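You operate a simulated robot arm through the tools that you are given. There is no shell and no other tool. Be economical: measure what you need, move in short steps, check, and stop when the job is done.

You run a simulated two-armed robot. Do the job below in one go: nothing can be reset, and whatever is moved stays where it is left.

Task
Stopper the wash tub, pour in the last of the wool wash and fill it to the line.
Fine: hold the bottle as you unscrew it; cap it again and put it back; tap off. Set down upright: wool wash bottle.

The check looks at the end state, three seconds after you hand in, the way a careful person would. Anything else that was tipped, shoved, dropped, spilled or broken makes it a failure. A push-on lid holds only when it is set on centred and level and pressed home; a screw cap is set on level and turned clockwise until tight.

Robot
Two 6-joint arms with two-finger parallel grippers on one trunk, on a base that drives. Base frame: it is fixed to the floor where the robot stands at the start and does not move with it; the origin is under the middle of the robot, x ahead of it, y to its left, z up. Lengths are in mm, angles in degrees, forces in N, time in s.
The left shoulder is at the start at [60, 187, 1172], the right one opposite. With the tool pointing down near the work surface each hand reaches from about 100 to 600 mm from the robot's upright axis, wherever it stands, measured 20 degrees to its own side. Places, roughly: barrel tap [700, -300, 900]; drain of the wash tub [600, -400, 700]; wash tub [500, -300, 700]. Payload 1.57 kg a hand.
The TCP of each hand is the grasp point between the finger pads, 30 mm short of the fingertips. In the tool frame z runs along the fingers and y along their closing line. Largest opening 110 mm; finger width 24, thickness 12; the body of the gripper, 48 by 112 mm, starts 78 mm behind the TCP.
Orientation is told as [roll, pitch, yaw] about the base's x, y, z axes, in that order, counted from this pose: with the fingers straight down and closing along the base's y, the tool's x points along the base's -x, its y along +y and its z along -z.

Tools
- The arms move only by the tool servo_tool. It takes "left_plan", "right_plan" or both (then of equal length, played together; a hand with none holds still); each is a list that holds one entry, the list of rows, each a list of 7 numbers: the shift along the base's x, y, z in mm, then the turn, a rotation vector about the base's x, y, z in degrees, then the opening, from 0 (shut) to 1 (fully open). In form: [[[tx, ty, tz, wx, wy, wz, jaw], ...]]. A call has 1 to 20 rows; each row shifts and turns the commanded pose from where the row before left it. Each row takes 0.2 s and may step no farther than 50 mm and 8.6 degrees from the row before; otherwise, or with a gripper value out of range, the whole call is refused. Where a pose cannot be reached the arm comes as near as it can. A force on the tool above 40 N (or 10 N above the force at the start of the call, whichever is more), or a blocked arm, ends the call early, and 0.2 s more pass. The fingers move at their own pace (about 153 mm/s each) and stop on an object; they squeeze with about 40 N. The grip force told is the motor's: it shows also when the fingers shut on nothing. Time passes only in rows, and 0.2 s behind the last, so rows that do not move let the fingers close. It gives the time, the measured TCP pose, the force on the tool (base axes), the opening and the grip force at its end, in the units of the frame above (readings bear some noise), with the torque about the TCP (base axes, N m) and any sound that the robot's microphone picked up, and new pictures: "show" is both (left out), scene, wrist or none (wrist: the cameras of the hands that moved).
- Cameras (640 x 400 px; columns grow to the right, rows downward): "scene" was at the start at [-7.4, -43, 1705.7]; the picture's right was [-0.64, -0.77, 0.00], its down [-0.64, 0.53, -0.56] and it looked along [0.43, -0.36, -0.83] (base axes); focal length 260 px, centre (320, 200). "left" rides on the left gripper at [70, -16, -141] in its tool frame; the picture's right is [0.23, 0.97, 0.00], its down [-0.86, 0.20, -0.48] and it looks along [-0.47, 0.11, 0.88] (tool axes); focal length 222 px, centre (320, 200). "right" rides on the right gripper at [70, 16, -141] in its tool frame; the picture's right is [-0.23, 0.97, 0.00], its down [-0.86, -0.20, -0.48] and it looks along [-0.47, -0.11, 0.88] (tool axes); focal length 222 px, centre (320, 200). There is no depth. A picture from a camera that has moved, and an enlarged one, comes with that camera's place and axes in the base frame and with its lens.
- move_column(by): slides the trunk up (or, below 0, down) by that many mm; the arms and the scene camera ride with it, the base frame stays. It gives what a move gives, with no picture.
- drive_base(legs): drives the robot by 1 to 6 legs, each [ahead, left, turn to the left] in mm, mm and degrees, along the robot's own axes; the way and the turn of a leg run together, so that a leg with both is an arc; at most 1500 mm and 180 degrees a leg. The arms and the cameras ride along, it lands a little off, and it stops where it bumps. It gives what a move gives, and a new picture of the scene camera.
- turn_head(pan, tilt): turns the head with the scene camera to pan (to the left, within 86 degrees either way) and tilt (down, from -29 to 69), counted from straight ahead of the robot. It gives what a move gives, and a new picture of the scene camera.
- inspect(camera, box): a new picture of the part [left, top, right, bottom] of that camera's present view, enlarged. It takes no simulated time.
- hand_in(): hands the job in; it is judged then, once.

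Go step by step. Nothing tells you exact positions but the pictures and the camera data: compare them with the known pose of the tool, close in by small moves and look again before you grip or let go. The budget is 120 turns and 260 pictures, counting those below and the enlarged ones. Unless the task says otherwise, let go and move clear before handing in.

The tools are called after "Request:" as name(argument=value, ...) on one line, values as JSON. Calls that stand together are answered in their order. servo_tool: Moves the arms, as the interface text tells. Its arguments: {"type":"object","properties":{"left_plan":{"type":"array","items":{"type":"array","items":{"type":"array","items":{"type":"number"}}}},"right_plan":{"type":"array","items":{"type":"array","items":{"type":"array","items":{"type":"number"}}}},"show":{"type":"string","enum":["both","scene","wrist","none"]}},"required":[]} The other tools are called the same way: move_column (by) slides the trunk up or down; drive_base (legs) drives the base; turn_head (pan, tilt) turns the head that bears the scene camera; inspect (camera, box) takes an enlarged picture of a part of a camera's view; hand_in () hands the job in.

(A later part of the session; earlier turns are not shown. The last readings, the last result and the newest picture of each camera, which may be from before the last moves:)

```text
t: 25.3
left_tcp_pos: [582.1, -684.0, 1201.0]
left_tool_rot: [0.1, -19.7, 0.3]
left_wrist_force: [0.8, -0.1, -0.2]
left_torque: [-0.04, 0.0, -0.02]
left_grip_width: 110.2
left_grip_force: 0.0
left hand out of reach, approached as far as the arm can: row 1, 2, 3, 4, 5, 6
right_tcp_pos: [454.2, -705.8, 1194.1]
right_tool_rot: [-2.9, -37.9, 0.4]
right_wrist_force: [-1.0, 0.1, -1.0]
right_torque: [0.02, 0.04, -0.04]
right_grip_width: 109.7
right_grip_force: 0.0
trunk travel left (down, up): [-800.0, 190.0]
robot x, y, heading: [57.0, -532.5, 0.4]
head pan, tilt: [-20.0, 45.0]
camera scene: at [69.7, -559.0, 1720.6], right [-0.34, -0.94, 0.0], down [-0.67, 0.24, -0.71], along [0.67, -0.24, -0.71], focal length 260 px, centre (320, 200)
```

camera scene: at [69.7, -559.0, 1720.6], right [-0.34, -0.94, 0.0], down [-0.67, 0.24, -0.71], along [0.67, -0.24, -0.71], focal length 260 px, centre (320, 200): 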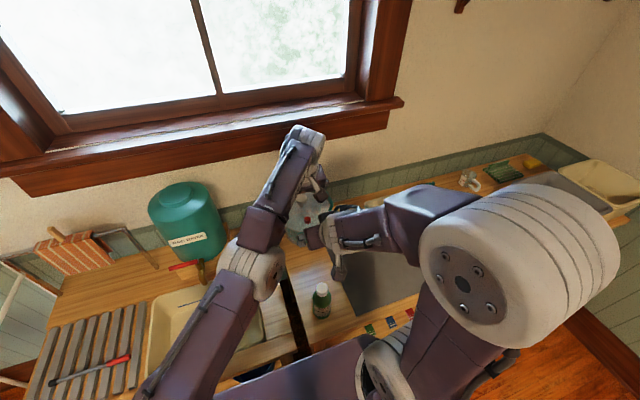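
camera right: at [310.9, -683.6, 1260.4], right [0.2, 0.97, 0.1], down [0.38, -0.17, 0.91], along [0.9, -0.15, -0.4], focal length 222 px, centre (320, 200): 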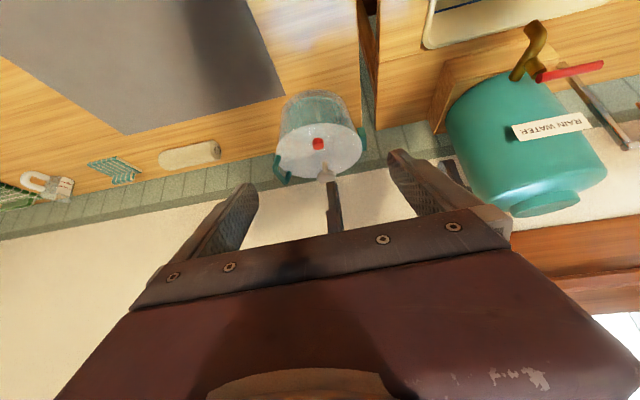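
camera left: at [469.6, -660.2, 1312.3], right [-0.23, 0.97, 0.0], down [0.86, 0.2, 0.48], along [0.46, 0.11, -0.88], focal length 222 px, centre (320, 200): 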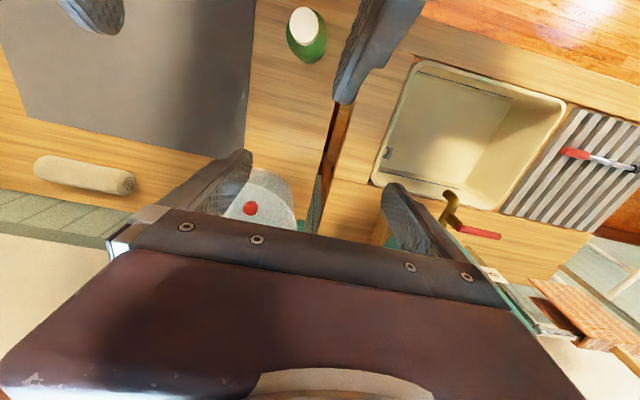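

Still at the boundary. I'll try a steady pull directly toward the left shoulder.

Request:
servo_tool(left_plan=[[[-30, 22, -12, 0, 0, 0, 1], [-30, 22, -12, 0, 0, 0, 1], [-30, 22, -12, 0, 0, 0, 1], [-30, 22, -12, 0, 0, 0, 1], [-30, 22, -12, 0, 0, 0, 1], [-30, 22, -12, 0, 0, 0, 1], [-30, 22, -12, 0, 0, 0, 1], [-30, 22, -12, 0, 0, 0, 1], [0, 0, 0, 0, 0, 0, 1], [0, 0, 0, 0, 0, 0, 1]]], show="scene")

```text
t: 27.5
left_tcp_pos: [581.8, -683.1, 1200.9]
left_tool_rot: [0.1, -19.5, 0.3]
left_wrist_force: [0.7, -0.2, 0.9]
left_torque: [0.01, 0.0, 0.0]
left_grip_width: 109.9
left_grip_force: 0.1
left hand out of reach, approached as far as the arm can: row 1, 2, 3, 4, 5, 6, 7, 8
right_tcp_pos: [453.3, -706.6, 1192.7]
right_tool_rot: [-2.8, -37.9, 0.2]
right_wrist_force: [0.3, 0.8, -1.2]
right_torque: [0.02, -0.01, -0.01]
right_grip_width: 110.0
right_grip_force: 0.2
trunk travel left (down, up): [-800.0, 190.0]
robot x, y, heading: [56.6, -532.3, 0.3]
head pan, tilt: [-20.0, 45.0]
camera scene: at [70.3, -559.0, 1720.6], right [-0.34, -0.94, 0.0], down [-0.67, 0.24, -0.71], along [0.67, -0.24, -0.71], focal length 260 px, centre (320, 200)
```

scene: 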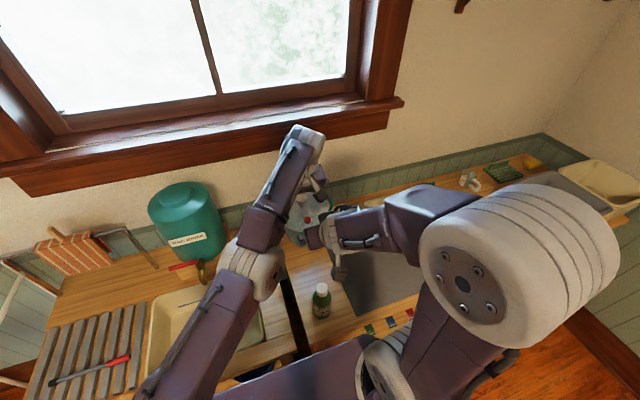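

Pure inward commands do nothing at the straight elbow; I'll try moving down, which should flex the elbow.

Request:
servo_tool(left_plan=[[[0, 0, -20, 0, 0, 0, 1], [0, 0, -20, 0, 0, 0, 1], [0, 0, -20, 0, 0, 0, 1], [0, 0, -20, 0, 0, 0, 1], [0, 0, -20, 0, 0, 0, 1], [0, 0, 0, 0, 0, 0, 1]]], show="none")

```text
t: 28.9
left_tcp_pos: [596.3, -696.8, 1104.7]
left_tool_rot: [0.3, -19.5, 0.3]
left_wrist_force: [-0.1, -0.6, -0.4]
left_torque: [-0.01, -0.01, 0.01]
left_grip_width: 110.1
left_grip_force: 0.0
left hand out of reach, approached as far as the arm can: row 1, 2, 3, 5
right_tcp_pos: [453.2, -706.6, 1192.5]
right_tool_rot: [-2.8, -37.9, 0.4]
right_wrist_force: [0.6, -0.6, 0.2]
right_torque: [-0.01, -0.01, -0.03]
right_grip_width: 110.0
right_grip_force: 0.1
trunk travel left (down, up): [-800.0, 190.0]
robot x, y, heading: [58.2, -532.1, 0.4]
head pan, tilt: [-20.0, 45.0]
```

Down works. Now back and left.

Request:
servo_tool(left_plan=[[[-15, 10, -5, 0, 0, 0, 1], [-15, 10, -5, 0, 0, 0, 1], [-20, 20, 0, 0, 0, 0, 1], [-20, 30, 0, 0, 0, 0, 1], [-20, 40, 0, 0, 4, 0, 1], [-20, 40, 0, 0, 4, 0, 1], [-20, 40, 0, 0, 4, 0, 1], [-20, 40, 0, 0, 4, 0, 1]]], show="scene")

```text
t: 30.7
left_tcp_pos: [597.9, -593.7, 1118.2]
left_tool_rot: [0.3, -3.4, 0.3]
left_wrist_force: [0.2, 0.4, -0.5]
left_torque: [-0.01, 0.04, -0.02]
left_grip_width: 110.0
left_grip_force: 0.0
left hand out of reach, approached as far as the arm can: row 1, 2, 3, 4, 5, 6, 7, 8
right_tcp_pos: [455.0, -704.8, 1191.2]
right_tool_rot: [-2.9, -37.8, 0.4]
right_wrist_force: [0.2, 0.2, 0.0]
right_torque: [-0.03, 0.0, 0.02]
right_grip_width: 110.1
right_grip_force: 0.1
trunk travel left (down, up): [-800.0, 190.0]
robot x, y, heading: [59.2, -533.6, 0.5]
head pan, tilt: [-20.0, 45.0]
camera scene: at [70.9, -557.6, 1720.6], right [-0.34, -0.94, 0.0], down [-0.67, 0.24, -0.71], along [0.67, -0.24, -0.71], focal length 260 px, centre (320, 200)
```

scene: 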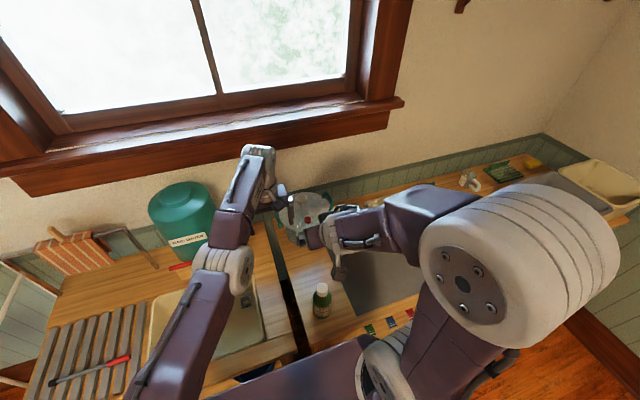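

The arm is still straight; lowering it further at this spot is clear of the pot, so I continue downward then back.

Request:
servo_tool(left_plan=[[[-5, 5, -25, 0, 0, 0, 1], [-5, 5, -25, 0, 0, 0, 1], [-5, 5, -25, 0, 0, 0, 1], [-20, 10, -15, 0, 0, 0, 1], [-30, 20, 0, 0, 0, 0, 1], [-30, 20, 0, 0, 0, 0, 1], [-30, 20, 0, 0, 0, 0, 1], [0, 0, 0, 0, 0, 0, 1]]], show="scene")

```text
t: 32.5
left_tcp_pos: [608.0, -592.5, 1029.6]
left_tool_rot: [0.3, -3.5, 0.4]
left_wrist_force: [0.5, 0.5, -0.6]
left_torque: [0.04, -0.01, -0.01]
left_grip_width: 110.0
left_grip_force: 0.1
left hand out of reach, approached as far as the arm can: row 1, 2, 3, 4, 5, 6, 7
right_tcp_pos: [453.3, -705.6, 1191.7]
right_tool_rot: [-2.8, -37.9, 0.3]
right_wrist_force: [0.6, -0.3, -0.1]
right_torque: [0.01, 0.0, 0.01]
right_grip_width: 109.9
right_grip_force: 0.0
trunk travel left (down, up): [-800.0, 190.0]
robot x, y, heading: [57.6, -531.7, 0.2]
head pan, tilt: [-20.0, 45.0]
camera scene: at [70.2, -559.0, 1720.6], right [-0.34, -0.94, 0.0], down [-0.67, 0.24, -0.71], along [0.67, -0.24, -0.71], focal length 260 px, centre (320, 200)
```

scene: 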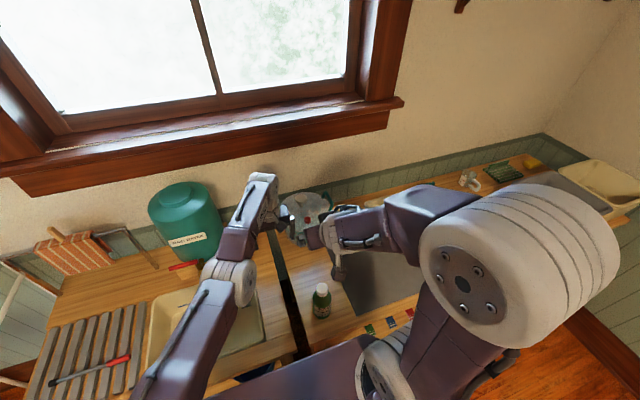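

The hand stays on a sphere about the shoulder, so it is the straight-elbow singularity; big inward steps need too fast an elbow. I'll try tiny inward steps growing gradually.

Request:
servo_tool(left_plan=[[[-0.9, 0.45, 0, 0, 0, 0, 1], [-0.9, 0.45, 0, 0, 0, 0, 1], [-1.8, 0.9, 0, 0, 0, 0, 1], [-1.8, 0.9, 0, 0, 0, 0, 1], [-2.7, 1.4, 0, 0, 0, 0, 1], [-3.6, 1.8, 0, 0, 0, 0, 1], [-4.5, 2.2, 0, 0, 0, 0, 1], [-5.4, 2.7, 0, 0, 0, 0, 1], [-7, 3.5, 0, 0, 0, 0, 1], [-9, 4.5, 0, 0, 0, 0, 1], [-9, 4.5, 0, 0, 0, 0, 1], [-9, 4.5, 0, 0, 0, 0, 1], [-18, 9, 0, 0, 0, 0, 1], [-18, 9, 0, 0, 0, 0, 1]]], show="none")

```text
t: 35.5
left_tcp_pos: [608.6, -591.4, 1028.3]
left_tool_rot: [0.3, -3.6, 0.2]
left_wrist_force: [0.0, 0.5, -0.5]
left_torque: [-0.01, 0.01, 0.0]
left_grip_width: 110.1
left_grip_force: 0.1
left hand out of reach, approached as far as the arm can: row 3, 5, 6, 7, 8, 9, 10, 11, 12, 13, 14
right_tcp_pos: [453.5, -707.0, 1192.8]
right_tool_rot: [-2.8, -37.9, 0.2]
right_wrist_force: [-0.3, -0.8, 0.9]
right_torque: [0.0, 0.01, -0.03]
right_grip_width: 109.7
right_grip_force: 0.1
trunk travel left (down, up): [-800.0, 190.0]
robot x, y, heading: [56.3, -533.0, 0.2]
head pan, tilt: [-20.0, 45.0]
```

Still stuck; I'll try the opposite in-plane motion: up with a bit inward.

Request:
servo_tool(left_plan=[[[-12, 6, 15, 0, 0, 0, 1], [-12, 6, 15, 0, 0, 0, 1], [-12, 6, 15, 0, 0, 0, 1], [-12, 6, 15, 0, 0, 0, 1], [-12, 6, 15, 0, 0, 0, 1]]], show="none")

Request:
servo_tool(left_plan=[[[0, 0, 0, 0, 8, 0, 1], [0, 0, 0, 0, 8, 0, 1], [0, 0, 0, 0, 8, 0, 1]]], show="none")

```text
t: 36.7
left_tcp_pos: [601.0, -589.7, 1108.8]
left_tool_rot: [0.3, -3.4, 0.3]
left_wrist_force: [0.4, 0.0, -0.8]
left_torque: [-0.01, 0.02, -0.03]
left_grip_width: 109.9
left_grip_force: 0.0
left hand out of reach, approached as far as the arm can: row 1, 2, 3, 4, 5
right_tcp_pos: [453.2, -706.6, 1192.0]
right_tool_rot: [-2.8, -37.9, 0.3]
right_wrist_force: [-0.1, 0.3, -0.9]
right_torque: [-0.01, 0.04, 0.01]
right_grip_width: 110.3
right_grip_force: 0.2
trunk travel left (down, up): [-800.0, 190.0]
robot x, y, heading: [56.7, -532.7, 0.3]
head pan, tilt: [-20.0, 45.0]
```

```text
t: 37.5
left_tcp_pos: [550.5, -563.8, 1103.0]
left_tool_rot: [0.3, 12.4, 0.2]
left_wrist_force: [-0.1, -0.2, 0.0]
left_torque: [-0.02, 0.01, 0.01]
left_grip_width: 109.8
left_grip_force: 0.0
left hand out of reach, approached as far as the arm can: row 1, 2, 3
right_tcp_pos: [453.2, -705.9, 1191.3]
right_tool_rot: [-2.8, -37.9, 0.4]
right_wrist_force: [0.5, -0.2, 0.4]
right_torque: [-0.02, 0.0, -0.05]
right_grip_width: 109.7
right_grip_force: 0.1
trunk travel left (down, up): [-800.0, 190.0]
robot x, y, heading: [52.9, -534.3, 0.0]
head pan, tilt: [-20.0, 45.0]
```

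Pitching slid the hand inward along the same sphere. I'll try larger downward steps with pitch change, checking whether the elbow flexes.

Request:
servo_tool(left_plan=[[[0, 0, -45, 0, 0, 0, 1], [0, 0, -45, 0, 0, 0, 1], [0, 0, -45, 0, 0, 0, 1], [-30, 15, 0, 0, 0, 0, 1], [-30, 15, 0, 0, 0, 0, 1]]])

```text
t: 38.7
left_tcp_pos: [551.5, -558.7, 966.7]
left_tool_rot: [0.4, 12.6, 0.2]
left_wrist_force: [0.7, -0.4, -0.2]
left_torque: [0.0, 0.01, 0.01]
left_grip_width: 110.0
left_grip_force: 0.1
left hand out of reach, approached as far as the arm can: row 4, 5
right_tcp_pos: [453.8, -705.2, 1193.1]
right_tool_rot: [-2.8, -37.8, 0.3]
right_wrist_force: [0.2, -0.5, 0.5]
right_torque: [0.01, -0.03, 0.0]
right_grip_width: 110.1
right_grip_force: 0.0
trunk travel left (down, up): [-800.0, 190.0]
robot x, y, heading: [57.3, -534.2, 0.3]
head pan, tilt: [-20.0, 45.0]
camera scene: at [70.2, -559.1, 1720.6], right [-0.34, -0.94, 0.0], down [-0.67, 0.24, -0.71], along [0.67, -0.24, -0.71], focal length 260 px, centre (320, 200)
camera left: at [513.1, -575.5, 1119.2], right [-0.23, 0.97, 0.06], down [0.94, 0.2, 0.28], along [0.26, 0.12, -0.96], focal length 222 px, centre (320, 200)
```

scene: 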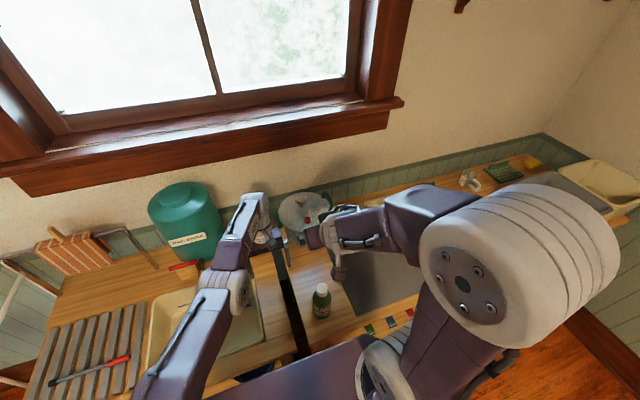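
left: 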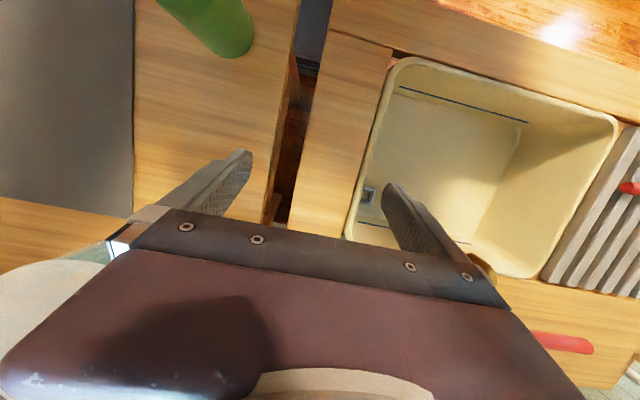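

Before going on, I'll test whether the right arm (which also touched its inner limit) is free, by moving it outward and up a little.

Request:
servo_tool(right_plan=[[[20, 0, 0, 0, 0, 0, 1], [20, 0, 0, 0, 0, 0, 1], [20, 0, 0, 0, 0, 0, 1]]], left_plan=[[[0, 0, 0, 0, -8, 0, 1], [0, 0, 0, 0, -8, 0, 1], [0, 0, 0, 0, -8, 0, 1]]], show="none")

```text
t: 39.5
left_tcp_pos: [633.2, -600.6, 969.2]
left_tool_rot: [0.2, -11.5, 0.4]
left_wrist_force: [-0.7, -0.3, 0.0]
left_torque: [0.01, 0.03, 0.03]
left_grip_width: 110.0
left_grip_force: 0.0
left hand out of reach, approached as far as the arm can: row 1, 2, 3
right_tcp_pos: [513.9, -707.0, 1193.6]
right_tool_rot: [-2.8, -37.8, 0.3]
right_wrist_force: [0.3, -0.9, 0.0]
right_torque: [-0.03, 0.01, 0.02]
right_grip_width: 109.9
right_grip_force: 0.0
trunk travel left (down, up): [-800.0, 190.0]
robot x, y, heading: [57.0, -531.3, 0.1]
head pan, tilt: [-20.0, 45.0]
```

The right arm is free; the left isn't. I'll check that the left fingers are clear of the pot.

Request:
inspect(camera="left", box=[0, 0, 640, 400])

Request:
servo_tool(left_plan=[[[0, 20, 40, 0, 0, 0, 1], [0, 20, 40, 0, 0, 0, 1], [0, 20, 40, 0, 0, 0, 1], [-8, 20, 40, 0, 0, 0, 1], [-8, 20, 40, 0, 0, 0, 1], [-8, 20, 40, 0, 0, 0, 1], [-8, 20, 40, 0, 0, 0, 1], [-8, 20, 40, 0, 0, 0, 1]]], show="scene")

```text
1.00 times, centred on (320, 200) of left (not enlarged: the box is as wide or as high as the picture)
camera zoom: at [536.2, -617.8, 1094.3], right [-0.23, 0.97, -0.04], down [0.74, 0.2, 0.64], along [0.63, 0.12, -0.77], focal length 222 px, centre (320, 200)
```

zoom: 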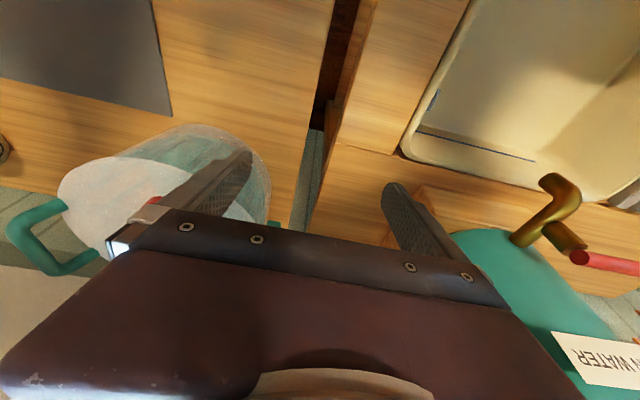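

```text
t: 41.3
left_tcp_pos: [625.4, -457.3, 1290.9]
left_tool_rot: [0.1, -11.7, 0.2]
left_wrist_force: [-0.4, -0.6, -0.4]
left_torque: [0.0, -0.04, -0.02]
left_grip_width: 110.0
left_grip_force: 0.0
left hand out of reach, approached as far as the arm can: row 1, 2, 3, 4, 5, 8
right_tcp_pos: [512.8, -706.7, 1193.9]
right_tool_rot: [-3.0, -37.9, 0.4]
right_wrist_force: [-1.2, 0.9, 0.1]
right_torque: [-0.02, -0.01, 0.0]
right_grip_width: 110.0
right_grip_force: 0.1
trunk travel left (down, up): [-800.0, 190.0]
robot x, y, heading: [53.8, -536.7, 0.4]
head pan, tilt: [-20.0, 45.0]
camera scene: at [68.5, -557.8, 1720.6], right [-0.34, -0.94, 0.0], down [-0.67, 0.24, -0.71], along [0.67, -0.24, -0.71], focal length 260 px, centre (320, 200)
```

scene: 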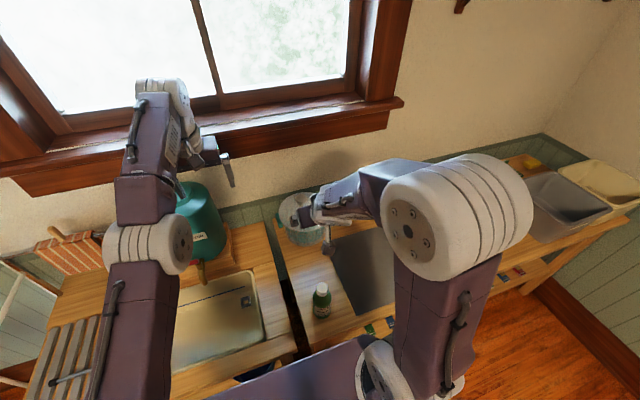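

The left hand came up and left. Now try drawing it back.

Request:
servo_tool(left_plan=[[[-15, 5, 30, 0, 0, 0, 1], [-15, 5, 30, 0, 0, 0, 1], [-30, 5, 0, 0, 4, 0, 1], [-30, 5, -15, 0, 4, 0, 1], [-30, 5, -30, 0, 4, 0, 1], [-30, 5, -30, 0, 0, 0, 1]]], show="none")

```text
t: 42.7
left_tcp_pos: [541.3, -441.9, 1256.8]
left_tool_rot: [0.2, 0.0, 0.3]
left_wrist_force: [-0.9, 0.4, 0.1]
left_torque: [0.0, -0.07, 0.01]
left_grip_width: 109.9
left_grip_force: 0.1
left hand out of reach, approached as far as the arm can: row 2, 3, 4, 5
right_tcp_pos: [509.2, -707.1, 1194.5]
right_tool_rot: [-2.9, -38.1, 0.3]
right_wrist_force: [-0.8, 0.1, -0.2]
right_torque: [0.0, -0.01, -0.01]
right_grip_width: 110.1
right_grip_force: 0.0
trunk travel left (down, up): [-800.0, 190.0]
robot x, y, heading: [55.5, -533.9, 0.6]
head pan, tilt: [-20.0, 45.0]
```

The last step was reached, and the hand is now well inside the sphere: the elbow has bent. Continue down and back.

Request:
servo_tool(left_plan=[[[-20, 10, -30, 0, 0, 0, 1], [-20, 10, -30, 0, 0, 0, 1], [-20, 10, -30, 0, 0, 0, 1], [-20, 10, -20, 0, 0, 0, 1]]], show="scene")

```text
t: 43.7
left_tcp_pos: [467.3, -400.1, 1144.6]
left_tool_rot: [0.1, 0.4, 0.3]
left_wrist_force: [-0.8, 0.0, -0.6]
left_torque: [-0.05, 0.01, -0.03]
left_grip_width: 109.9
left_grip_force: 0.1
right_tcp_pos: [512.9, -706.7, 1193.5]
right_tool_rot: [-3.0, -37.8, 0.2]
right_wrist_force: [-0.1, 0.3, 0.0]
right_torque: [-0.02, 0.02, 0.02]
right_grip_width: 110.0
right_grip_force: 0.1
trunk travel left (down, up): [-800.0, 190.0]
robot x, y, heading: [56.8, -536.6, 0.4]
head pan, tilt: [-20.0, 45.0]
camera scene: at [69.8, -558.4, 1720.6], right [-0.34, -0.94, 0.0], down [-0.67, 0.24, -0.71], along [0.67, -0.24, -0.71], focal length 260 px, centre (320, 200)
```

scene: 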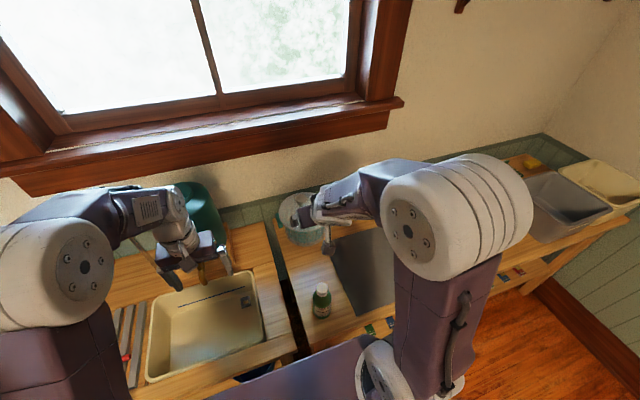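

The left arm is free again. I'll keep well within the reach limit from now on. Now look at the red piece with the right wrist camera.

Request:
inspect(camera="right", box=[0, 0, 640, 400])

Request:
inspect(camera="scene", box=[260, 170, 380, 270])

```text
1.00 times, centred on (320, 200) of right (not enlarged: the box is as wide or as high as the picture)
camera zoom: at [369.7, -684.1, 1261.8], right [0.2, 0.97, 0.1], down [0.38, -0.17, 0.91], along [0.9, -0.15, -0.4], focal length 222 px, centre (320, 200)
```

zoom: 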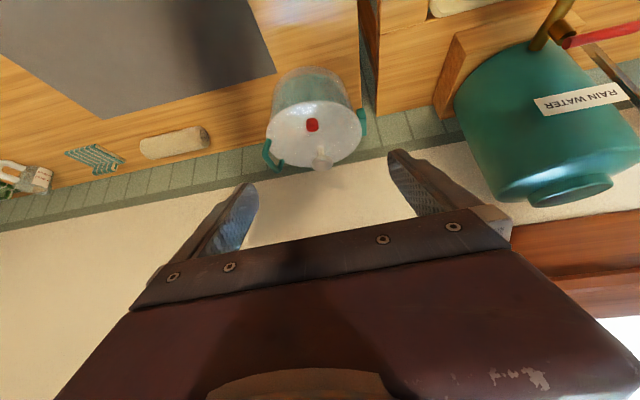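

```text
4.00 times, centred on (320, 220) of scene
camera zoom: at [69.8, -558.4, 1720.6], right [-0.34, -0.94, 0.0], down [-0.67, 0.24, -0.71], along [0.67, -0.24, -0.71], focal length 1038 px, centre (320, 120)
```

zoom: 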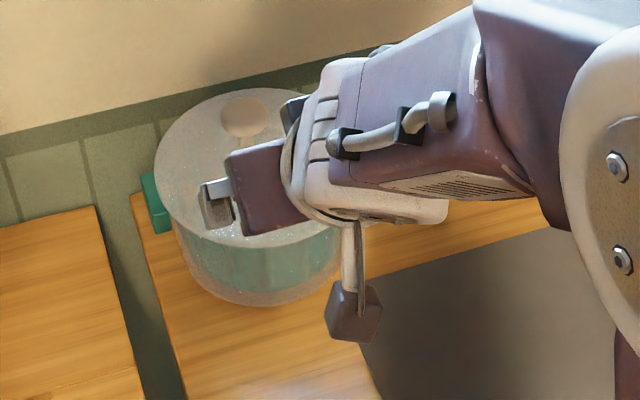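

Combining four views puts the red piece at about (700, -736, 957) on the lid (lid surface near 945). I'll approach to about 100 mm short along the finger direction and look again.

Request:
servo_tool(right_plan=[[[28, -7, -32, 2.8, 0, 0, 0.7], [28, -7, -32, 0, 0, 0, 0.7], [28, -7, -32, 0, 0, 0, 0.7], [26, -8, -32, 0, 0, 0, 0.7]]], show="wrist")

Request:
inspect(camera="right", box=[220, 60, 420, 200])

Request:
inspect(camera="left", box=[0, 0, 640, 400])

```text
t: 44.7
left_tcp_pos: [470.1, -400.6, 1143.1]
left_tool_rot: [0.3, 0.6, 0.2]
left_wrist_force: [0.6, -0.4, 1.0]
left_torque: [0.0, 0.04, 0.0]
left_grip_width: 109.8
left_grip_force: 0.0
right_tcp_pos: [610.6, -698.9, 1065.8]
right_tool_rot: [0.2, -37.5, -1.9]
right_wrist_force: [-0.5, -0.4, -0.2]
right_torque: [0.03, -0.04, 0.01]
right_grip_width: 76.9
right_grip_force: 0.1
right hand out of reach, approached as far as the arm can: row 1, 3, 4
trunk travel left (down, up): [-800.0, 190.0]
robot x, y, heading: [54.8, -534.2, 0.3]
head pan, tilt: [-20.0, 45.0]
camera right: at [468.0, -677.8, 1135.5], right [0.21, 0.97, 0.14], down [0.38, -0.21, 0.9], along [0.9, -0.13, -0.41], focal length 222 px, centre (320, 200)
```

right: 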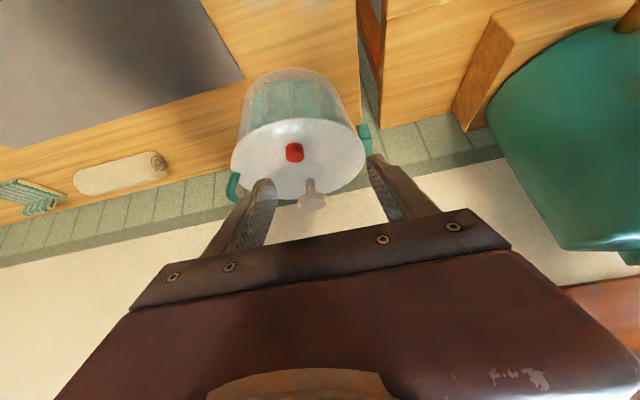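

```text
2.86 times, centred on (320, 130) of right
camera zoom: at [468.0, -677.8, 1135.5], right [0.21, 0.97, 0.14], down [0.38, -0.21, 0.9], along [0.9, -0.13, -0.41], focal length 635 px, centre (320, 400)
```

zoom: 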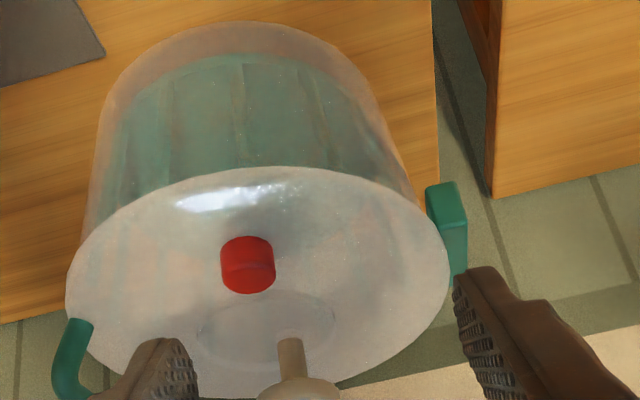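

```text
1.00 times, centred on (320, 200) of left (not enlarged: the box is as wide or as high as the picture)
camera zoom: at [400.7, -417.3, 1285.4], right [-0.23, 0.97, 0.01], down [0.86, 0.2, 0.47], along [0.46, 0.12, -0.88], focal length 222 px, centre (320, 200)
```

zoom: 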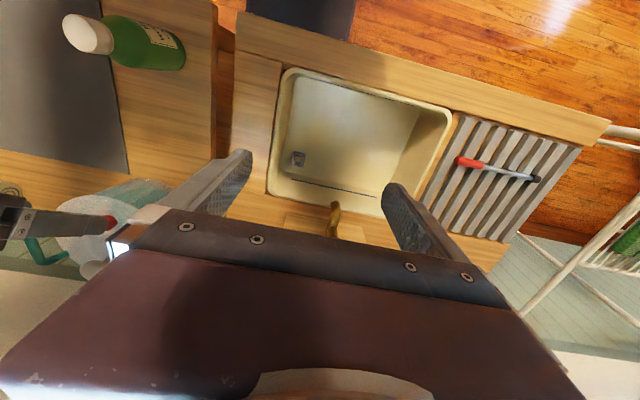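

Consistent: the red piece is at about (698, -734, 957). I'll centre in y first in small steps.

Request:
servo_tool(right_plan=[[[0, -7, 0, 0, 0, 0, 0.7], [0, -7, 0, 0, 0, 0, 0.7], [0, -7, 0, 0, 0, 0, 0.7], [0, -7, 0, 0, 0, 0, 0.7], [0, -7, 0, 0, 0, 0, 0.7]]], show="wrist")

```text
t: 45.9
left_tcp_pos: [468.6, -400.0, 1144.0]
left_tool_rot: [0.3, 0.4, 0.4]
left_wrist_force: [0.3, -0.1, 0.1]
left_torque: [-0.01, -0.02, 0.01]
left_grip_width: 109.9
left_grip_force: 0.0
right_tcp_pos: [609.1, -699.6, 1067.8]
right_tool_rot: [0.1, -37.6, -1.8]
right_wrist_force: [0.5, 0.6, 0.4]
right_torque: [-0.02, -0.02, 0.0]
right_grip_width: 77.2
right_grip_force: 0.1
right hand out of reach, approached as far as the arm can: row 1, 2, 3, 4, 5
trunk travel left (down, up): [-800.0, 190.0]
robot x, y, heading: [56.4, -531.5, 0.3]
head pan, tilt: [-20.0, 45.0]
camera right: at [467.2, -679.3, 1136.7], right [0.21, 0.97, 0.14], down [0.38, -0.21, 0.9], along [0.9, -0.13, -0.41], focal length 222 px, centre (320, 200)
```

right: 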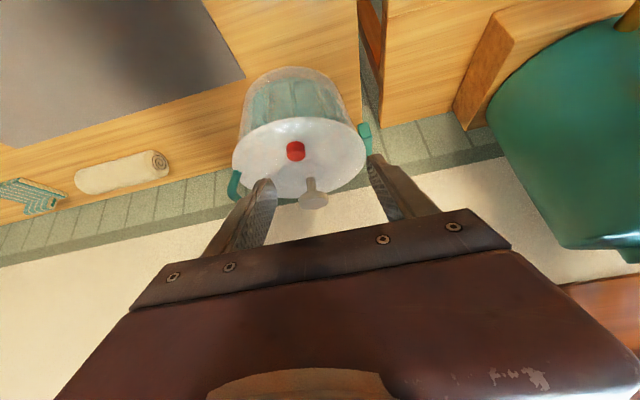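

The arm can't shift right here, so I'll shift the base 35 mm instead.

Request:
drive_base(legs=[[0, -36, 0]])

Request:
servo_tool(right_plan=[[[9, 0, -10, 0, 0, 0, 0.7], [9, 0, -10, 0, 0, 0, 0.7], [9, 0, -10, 0, 0, 0, 0.7]]], show="wrist")

```text
t: 46.8
left_tcp_pos: [468.6, -429.6, 1143.7]
left_tool_rot: [-0.1, 0.4, 0.2]
left_wrist_force: [0.7, 1.1, 0.0]
left_torque: [-0.06, 0.01, 0.03]
left_grip_width: 110.2
left_grip_force: 0.0
right_tcp_pos: [610.2, -729.0, 1069.3]
right_tool_rot: [-0.2, -37.7, -1.5]
right_wrist_force: [0.1, 1.2, 0.7]
right_torque: [-0.03, 0.01, -0.02]
right_grip_width: 77.1
right_grip_force: 0.0
trunk travel left (down, up): [-800.0, 190.0]
robot x, y, heading: [56.1, -570.2, 0.0]
head pan, tilt: [-20.0, 45.0]
camera scene: at [70.3, -584.3, 1720.7], right [-0.34, -0.94, 0.01], down [-0.67, 0.23, -0.71], along [0.67, -0.24, -0.71], focal length 260 px, centre (320, 200)
```

scene: 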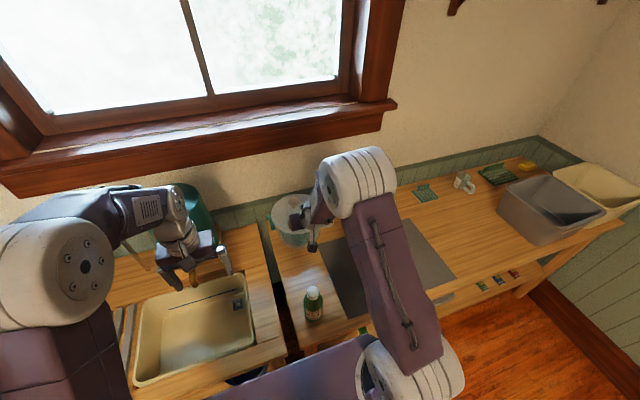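

```text
t: 47.6
left_tcp_pos: [468.9, -437.7, 1143.1]
left_tool_rot: [0.4, 0.5, 0.3]
left_wrist_force: [0.2, -0.2, -0.8]
left_torque: [0.06, 0.03, 0.01]
left_grip_width: 110.0
left_grip_force: 0.1
right_tcp_pos: [636.6, -737.2, 1037.4]
right_tool_rot: [0.2, -37.6, -1.9]
right_wrist_force: [0.1, -0.6, 0.7]
right_torque: [0.06, 0.02, 0.03]
right_grip_width: 77.3
right_grip_force: 0.1
trunk travel left (down, up): [-800.0, 190.0]
robot x, y, heading: [57.6, -571.6, 0.2]
head pan, tilt: [-20.0, 45.0]
camera right: at [493.9, -716.7, 1106.9], right [0.21, 0.97, 0.14], down [0.38, -0.21, 0.9], along [0.9, -0.14, -0.41], focal length 222 px, centre (320, 200)
```

right: 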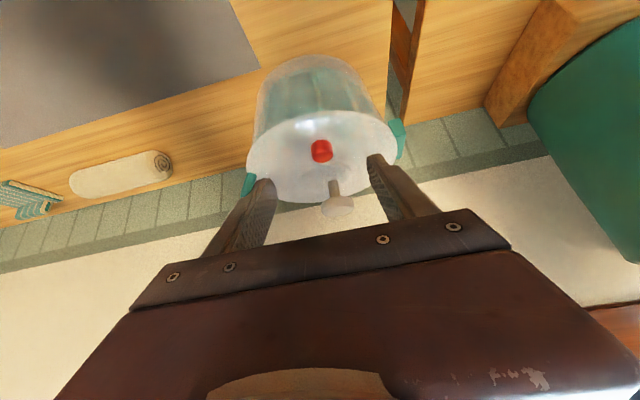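

Centred. I'll advance to surround it and check.

Request:
servo_tool(right_plan=[[[14, 0, -15, 0, 0, 0, 0.55], [14, 0, -15, 0, 0, 0, 0.55], [13, 0, -16, 0, 0, 0, 0.55]]], show="wrist")

Request:
inspect(camera="right", box=[240, 90, 400, 210])

Request:
inspect(camera="scene", box=[250, 170, 350, 260])

```text
t: 48.4
left_tcp_pos: [469.1, -436.1, 1143.2]
left_tool_rot: [0.3, 0.4, 0.3]
left_wrist_force: [-0.1, -0.5, -0.6]
left_torque: [-0.04, 0.03, -0.01]
left_grip_width: 110.0
left_grip_force: 0.1
right_tcp_pos: [678.3, -735.2, 989.6]
right_tool_rot: [0.3, -37.7, -2.1]
right_wrist_force: [-0.1, -0.1, -0.3]
right_torque: [0.0, -0.02, 0.0]
right_grip_width: 60.2
right_grip_force: 0.1
trunk travel left (down, up): [-800.0, 190.0]
robot x, y, heading: [54.7, -572.2, 0.1]
head pan, tilt: [-20.0, 45.0]
camera right: at [535.4, -714.9, 1058.8], right [0.21, 0.97, 0.14], down [0.38, -0.21, 0.9], along [0.9, -0.13, -0.41], focal length 222 px, centre (320, 200)
```

right: 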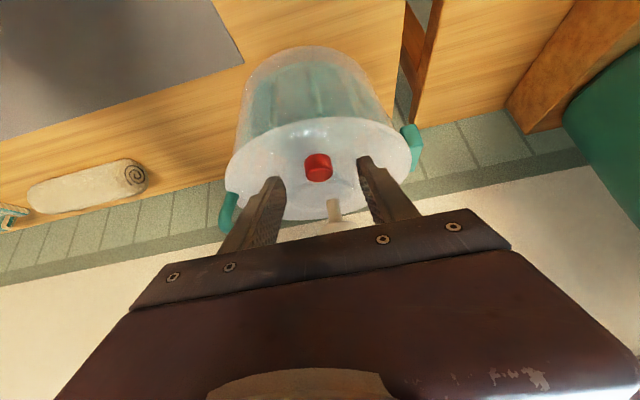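

```text
3.33 times, centred on (320, 150) of right
camera zoom: at [535.4, -714.9, 1058.8], right [0.21, 0.97, 0.14], down [0.38, -0.21, 0.9], along [0.9, -0.13, -0.41], focal length 740 px, centre (320, 367)
```

zoom: 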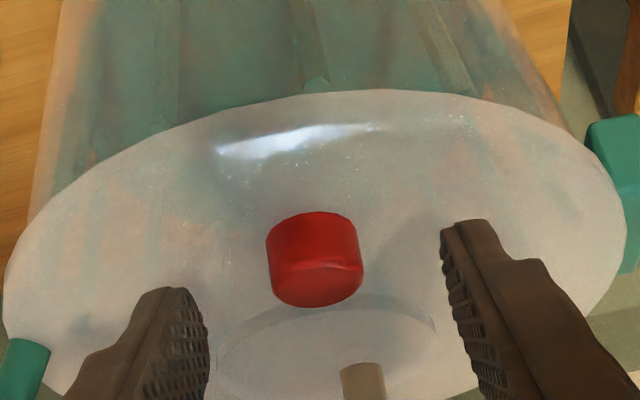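

```text
4.44 times, centred on (300, 215) of scene
camera zoom: at [71.1, -594.8, 1720.6], right [-0.34, -0.94, 0.0], down [-0.67, 0.24, -0.71], along [0.67, -0.24, -0.71], focal length 1154 px, centre (409, 133)
```

zoom: 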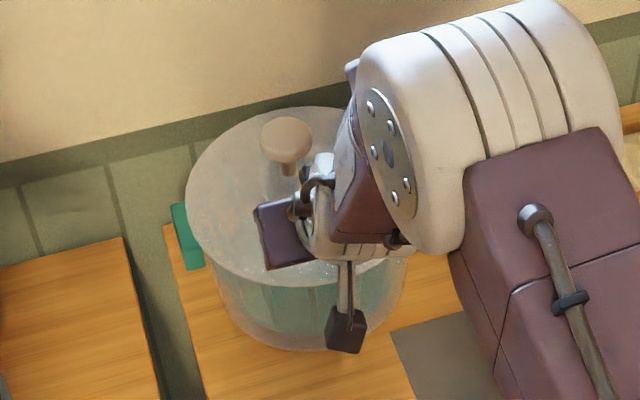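

The red piece sits between the fingers, slightly ahead and below. A last 10 mm step, then close.

Request:
servo_tool(right_plan=[[[5, 0, -5, 0, 0, 0, 0.55], [0, 0, -4, 0, 0, 0, 0.55]]], show="none")

Request:
servo_tool(right_plan=[[[0, 0, 0, 0, 0, 0, 0.35], [0, 0, 0, 0, 0, 0, 0.15], [0, 0, 0, 0, 0, 0, 0.05], [0, 0, 0, 0, 0, 0, 0.05]]], show="wrist")

Request:
inspect(camera="right", box=[240, 90, 400, 210])

```text
t: 49.0
left_tcp_pos: [469.5, -435.5, 1144.5]
left_tool_rot: [0.4, 0.4, 0.3]
left_wrist_force: [-0.3, 0.1, 0.6]
left_torque: [-0.01, -0.01, 0.01]
left_grip_width: 109.6
left_grip_force: 0.2
right_tcp_pos: [683.2, -735.3, 982.4]
right_tool_rot: [0.1, -37.7, -1.8]
right_wrist_force: [-0.3, -0.5, -0.2]
right_torque: [-0.02, -0.03, -0.02]
right_grip_width: 60.3
right_grip_force: 0.0
trunk travel left (down, up): [-800.0, 190.0]
robot x, y, heading: [58.6, -568.6, 0.3]
head pan, tilt: [-20.0, 45.0]
```

```text
t: 50.0
left_tcp_pos: [468.6, -436.4, 1143.4]
left_tool_rot: [0.3, 0.4, 0.4]
left_wrist_force: [0.2, 0.4, 0.2]
left_torque: [-0.02, -0.01, 0.03]
left_grip_width: 110.0
left_grip_force: 0.1
right_tcp_pos: [682.6, -734.6, 983.1]
right_tool_rot: [0.2, -37.7, -1.8]
right_wrist_force: [0.2, -0.8, 0.2]
right_torque: [-0.01, 0.0, 0.03]
right_grip_width: 5.6
right_grip_force: 0.1
trunk travel left (down, up): [-800.0, 190.0]
robot x, y, heading: [55.2, -568.2, 0.5]
head pan, tilt: [-20.0, 45.0]
camera right: at [540.0, -714.9, 1051.2], right [0.21, 0.97, 0.14], down [0.38, -0.21, 0.9], along [0.9, -0.13, -0.41], focal length 222 px, centre (320, 200)
```

right: 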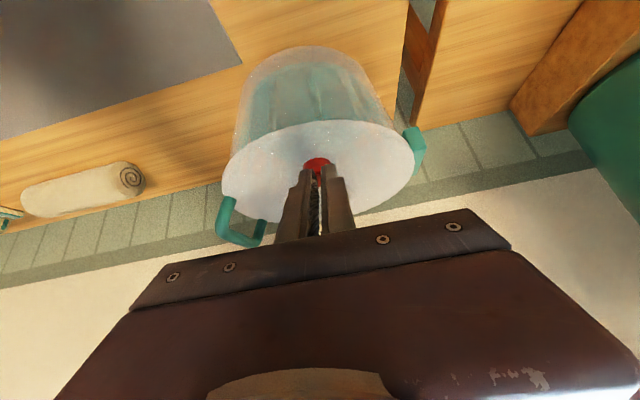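

```text
3.33 times, centred on (320, 150) of right
camera zoom: at [540.0, -714.9, 1051.2], right [0.21, 0.97, 0.14], down [0.38, -0.21, 0.9], along [0.9, -0.13, -0.41], focal length 740 px, centre (320, 367)
```

zoom: 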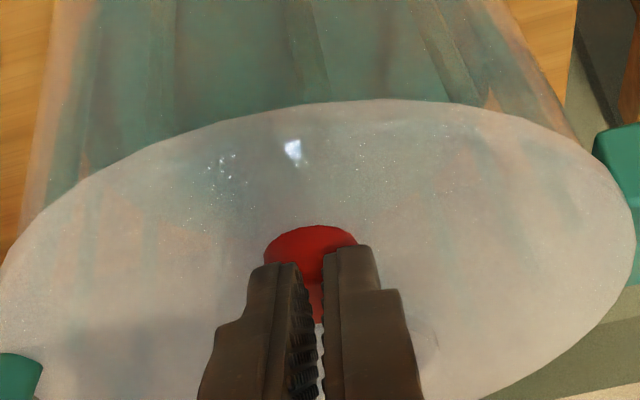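

The fingers closed on nothing; the piece lies a bit farther along the line of sight. I'll open and advance another 12 mm, watching the force.

Request:
servo_tool(right_plan=[[[0, 0, 0, 0, 0, 0, 0.5], [0, 0, 0, 0, 0, 0, 0.5], [4, 0, -3, 0, 0, 0, 0.5], [4, 0, -3, 0, 0, 0, 0.5], [4, 0, -3, 0, 0, 0, 0.5]]], show="none")

Request:
inspect(camera="right", box=[240, 90, 400, 210])

```text
t: 51.2
left_tcp_pos: [467.9, -436.4, 1143.8]
left_tool_rot: [0.3, 0.3, 0.3]
left_wrist_force: [-0.5, -0.4, -0.3]
left_torque: [-0.02, 0.04, -0.06]
left_grip_width: 110.0
left_grip_force: 0.1
right_tcp_pos: [694.0, -735.2, 972.4]
right_tool_rot: [0.1, -37.7, -1.9]
right_wrist_force: [-0.5, 0.1, 0.7]
right_torque: [-0.01, 0.01, 0.0]
right_grip_width: 55.1
right_grip_force: 0.1
trunk travel left (down, up): [-800.0, 190.0]
robot x, y, heading: [56.5, -571.9, 0.5]
head pan, tilt: [-20.0, 45.0]
```

```text
3.33 times, centred on (320, 150) of right
camera zoom: at [552.0, -714.7, 1042.1], right [0.21, 0.97, 0.14], down [0.38, -0.21, 0.9], along [0.9, -0.13, -0.41], focal length 740 px, centre (320, 367)
```

zoom: 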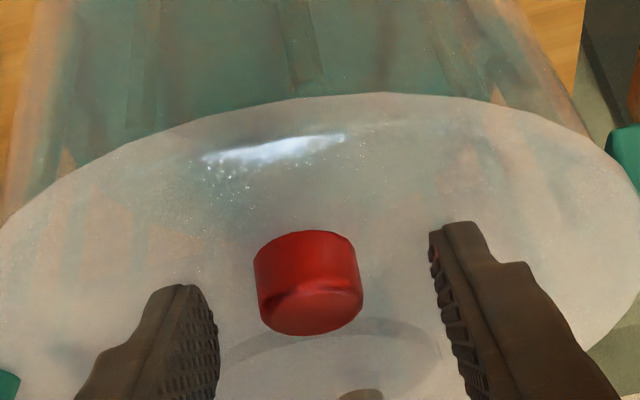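

Still no contact; apparent growth puts the piece near (718, -738, 941). I'll step forward 10 mm and close.

Request:
servo_tool(right_plan=[[[5, -1, -2, 0, 0, 0, 0.5], [5, -1, -2, 0, 0, 0, 0.5], [0, 0, 0, 0, 0, 0, 0.3], [0, 0, 0, 0, 0, 0, 0.1], [0, 0, 0, 0, 0, 0, 0.1], [0, 0, 0, 0, 0, 0, 0.1]]], show="none")

Request:
inspect(camera="right", box=[240, 90, 400, 210])

```text
t: 52.6
left_tcp_pos: [467.7, -436.1, 1144.3]
left_tool_rot: [0.3, 0.3, 0.3]
left_wrist_force: [0.3, -0.3, -0.3]
left_torque: [-0.01, 0.0, -0.01]
left_grip_width: 109.9
left_grip_force: 0.1
right_tcp_pos: [703.1, -737.6, 969.9]
right_tool_rot: [0.3, -37.8, -1.9]
right_wrist_force: [-1.2, -2.8, 5.4]
right_torque: [-0.06, 0.0, -0.1]
right_grip_width: 24.0
right_grip_force: 35.6
trunk travel left (down, up): [-800.0, 190.0]
robot x, y, heading: [55.1, -572.4, 0.0]
head pan, tilt: [-20.0, 45.0]
```

```text
3.33 times, centred on (320, 150) of right
camera zoom: at [560.3, -717.2, 1039.1], right [0.21, 0.97, 0.14], down [0.38, -0.21, 0.9], along [0.9, -0.13, -0.41], focal length 740 px, centre (320, 367)
```

zoom: 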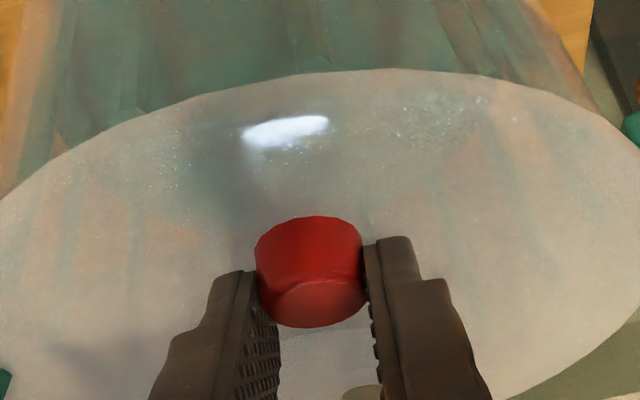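

Gripped at 24 mm width. I'll lift gently and check whether it comes free of the lid.

Request:
servo_tool(right_plan=[[[0, 0, 2, 0, 0, 0, 0.1], [0, 0, 3, 0, 0, 0, 0.1], [0, 0, 5, 0, 0, 0, 0.1]]], show="none")

Request:
inspect(camera="right", box=[200, 60, 440, 210])

```text
t: 53.4
left_tcp_pos: [469.3, -435.6, 1143.7]
left_tool_rot: [0.3, 0.6, 0.3]
left_wrist_force: [0.6, 0.0, 0.1]
left_torque: [0.0, 0.01, 0.0]
left_grip_width: 110.1
left_grip_force: 0.0
right_tcp_pos: [702.8, -737.4, 976.2]
right_tool_rot: [0.2, -37.5, -1.8]
right_wrist_force: [-3.8, -0.4, -9.4]
right_torque: [-0.54, 0.23, -0.02]
right_grip_width: 23.6
right_grip_force: 35.7
trunk travel left (down, up): [-800.0, 190.0]
robot x, y, heading: [53.9, -571.7, 0.0]
head pan, tilt: [-20.0, 45.0]
```

```text
2.67 times, centred on (320, 135) of right
camera zoom: at [561.0, -716.6, 1047.2], right [0.21, 0.97, 0.14], down [0.38, -0.21, 0.9], along [0.9, -0.13, -0.42], focal length 592 px, centre (320, 373)
```

zoom: 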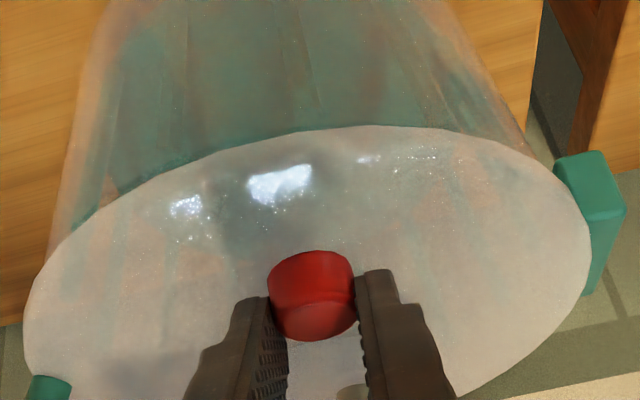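

It pulls back with 9 N, so it is fixed to the lid: not the stopper. I'll lower back down and let go without disturbing the pot.

Request:
servo_tool(right_plan=[[[0, 0, -4, 0, 0, 0, 0.1], [0, 0, -4, 0, 0, 0, 0.1], [0, 0, -1, 0, 0, 0, 0.1], [0, 0, 0, 0, 0, 0, 0.1]]], show="none")

Request:
inspect(camera="right", box=[120, 20, 480, 220])

Request:
inspect(camera="scene", box=[250, 170, 350, 260])

```text
t: 54.4
left_tcp_pos: [466.7, -435.2, 1144.2]
left_tool_rot: [0.3, 0.3, 0.3]
left_wrist_force: [-0.1, 0.4, -0.1]
left_torque: [0.02, -0.01, 0.05]
left_grip_width: 110.2
left_grip_force: 0.2
right_tcp_pos: [703.3, -736.9, 971.5]
right_tool_rot: [0.2, -37.8, -1.9]
right_wrist_force: [-8.9, 0.0, 2.1]
right_torque: [0.18, -0.08, 0.0]
right_grip_width: 24.2
right_grip_force: 35.9
trunk travel left (down, up): [-800.0, 190.0]
robot x, y, heading: [56.7, -571.3, 0.0]
head pan, tilt: [-20.0, 45.0]
```

```text
1.78 times, centred on (300, 120) of right
camera zoom: at [560.8, -717.2, 1040.5], right [0.21, 0.97, 0.14], down [0.38, -0.21, 0.9], along [0.9, -0.13, -0.41], focal length 395 px, centre (356, 342)
```

zoom: 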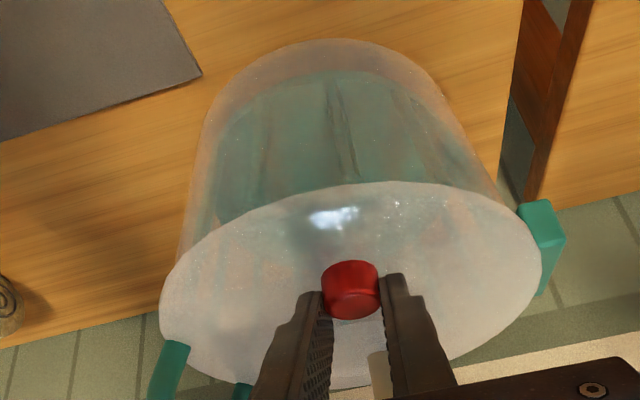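

```text
4.44 times, centred on (300, 215) of scene
camera zoom: at [67.5, -594.5, 1720.6], right [-0.34, -0.94, 0.0], down [-0.66, 0.24, -0.71], along [0.67, -0.24, -0.71], focal length 1154 px, centre (409, 133)
```

zoom: 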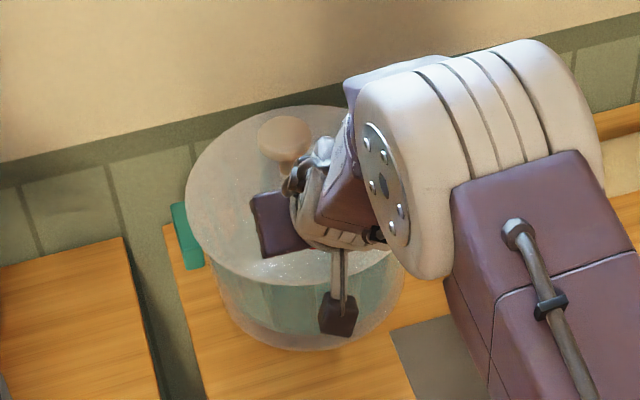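

The lid is back down in place. Release and back off along the finger direction.

Request:
servo_tool(right_plan=[[[0, 0, 0, 0, 0, 0, 0.3], [0, 0, 0, 0, 0, 0, 0.5], [-6, 0, 8, 0, 0, 0, 0.5], [-12, 0, 16, 0, 0, 0, 0.5], [-15, 0, 20, 0, 0, 0, 0.6], [-20, 0, 25, 0, 0, 0, 0.7], [-20, 0, 25, 0, 0, 0, 0.7]]], show="wrist")

Request:
inspect(camera="right", box=[180, 40, 440, 210])

```text
t: 56.0
left_tcp_pos: [467.9, -436.7, 1145.1]
left_tool_rot: [0.3, 0.4, 0.3]
left_wrist_force: [0.3, -0.4, 0.3]
left_torque: [0.01, -0.02, 0.0]
left_grip_width: 110.1
left_grip_force: 0.2
right_tcp_pos: [629.3, -737.5, 1066.4]
right_tool_rot: [0.2, -37.8, -1.8]
right_wrist_force: [0.3, -0.2, 1.0]
right_torque: [0.01, -0.02, 0.02]
right_grip_width: 77.0
right_grip_force: 0.1
trunk travel left (down, up): [-800.0, 190.0]
robot x, y, heading: [54.6, -569.1, 0.2]
head pan, tilt: [-20.0, 45.0]
camera right: at [486.1, -716.3, 1135.1], right [0.21, 0.97, 0.14], down [0.38, -0.21, 0.9], along [0.9, -0.13, -0.41], focal length 222 px, centre (320, 200)
```

right: 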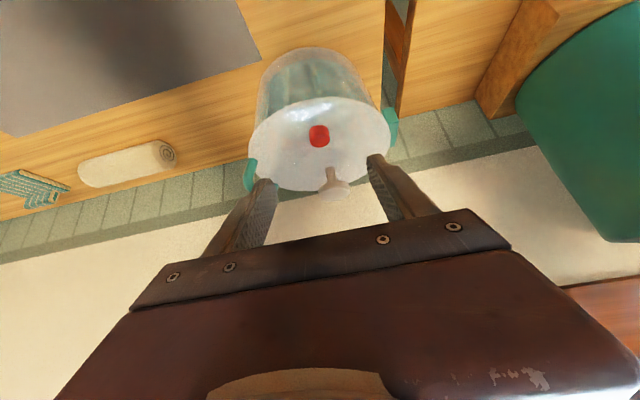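

```text
2.35 times, centred on (310, 125) of right
camera zoom: at [486.1, -716.3, 1135.1], right [0.21, 0.97, 0.14], down [0.38, -0.21, 0.9], along [0.9, -0.13, -0.41], focal length 523 px, centre (344, 376)
```

zoom: 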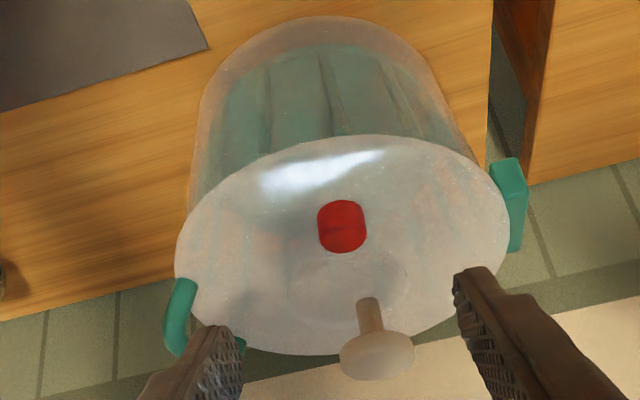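

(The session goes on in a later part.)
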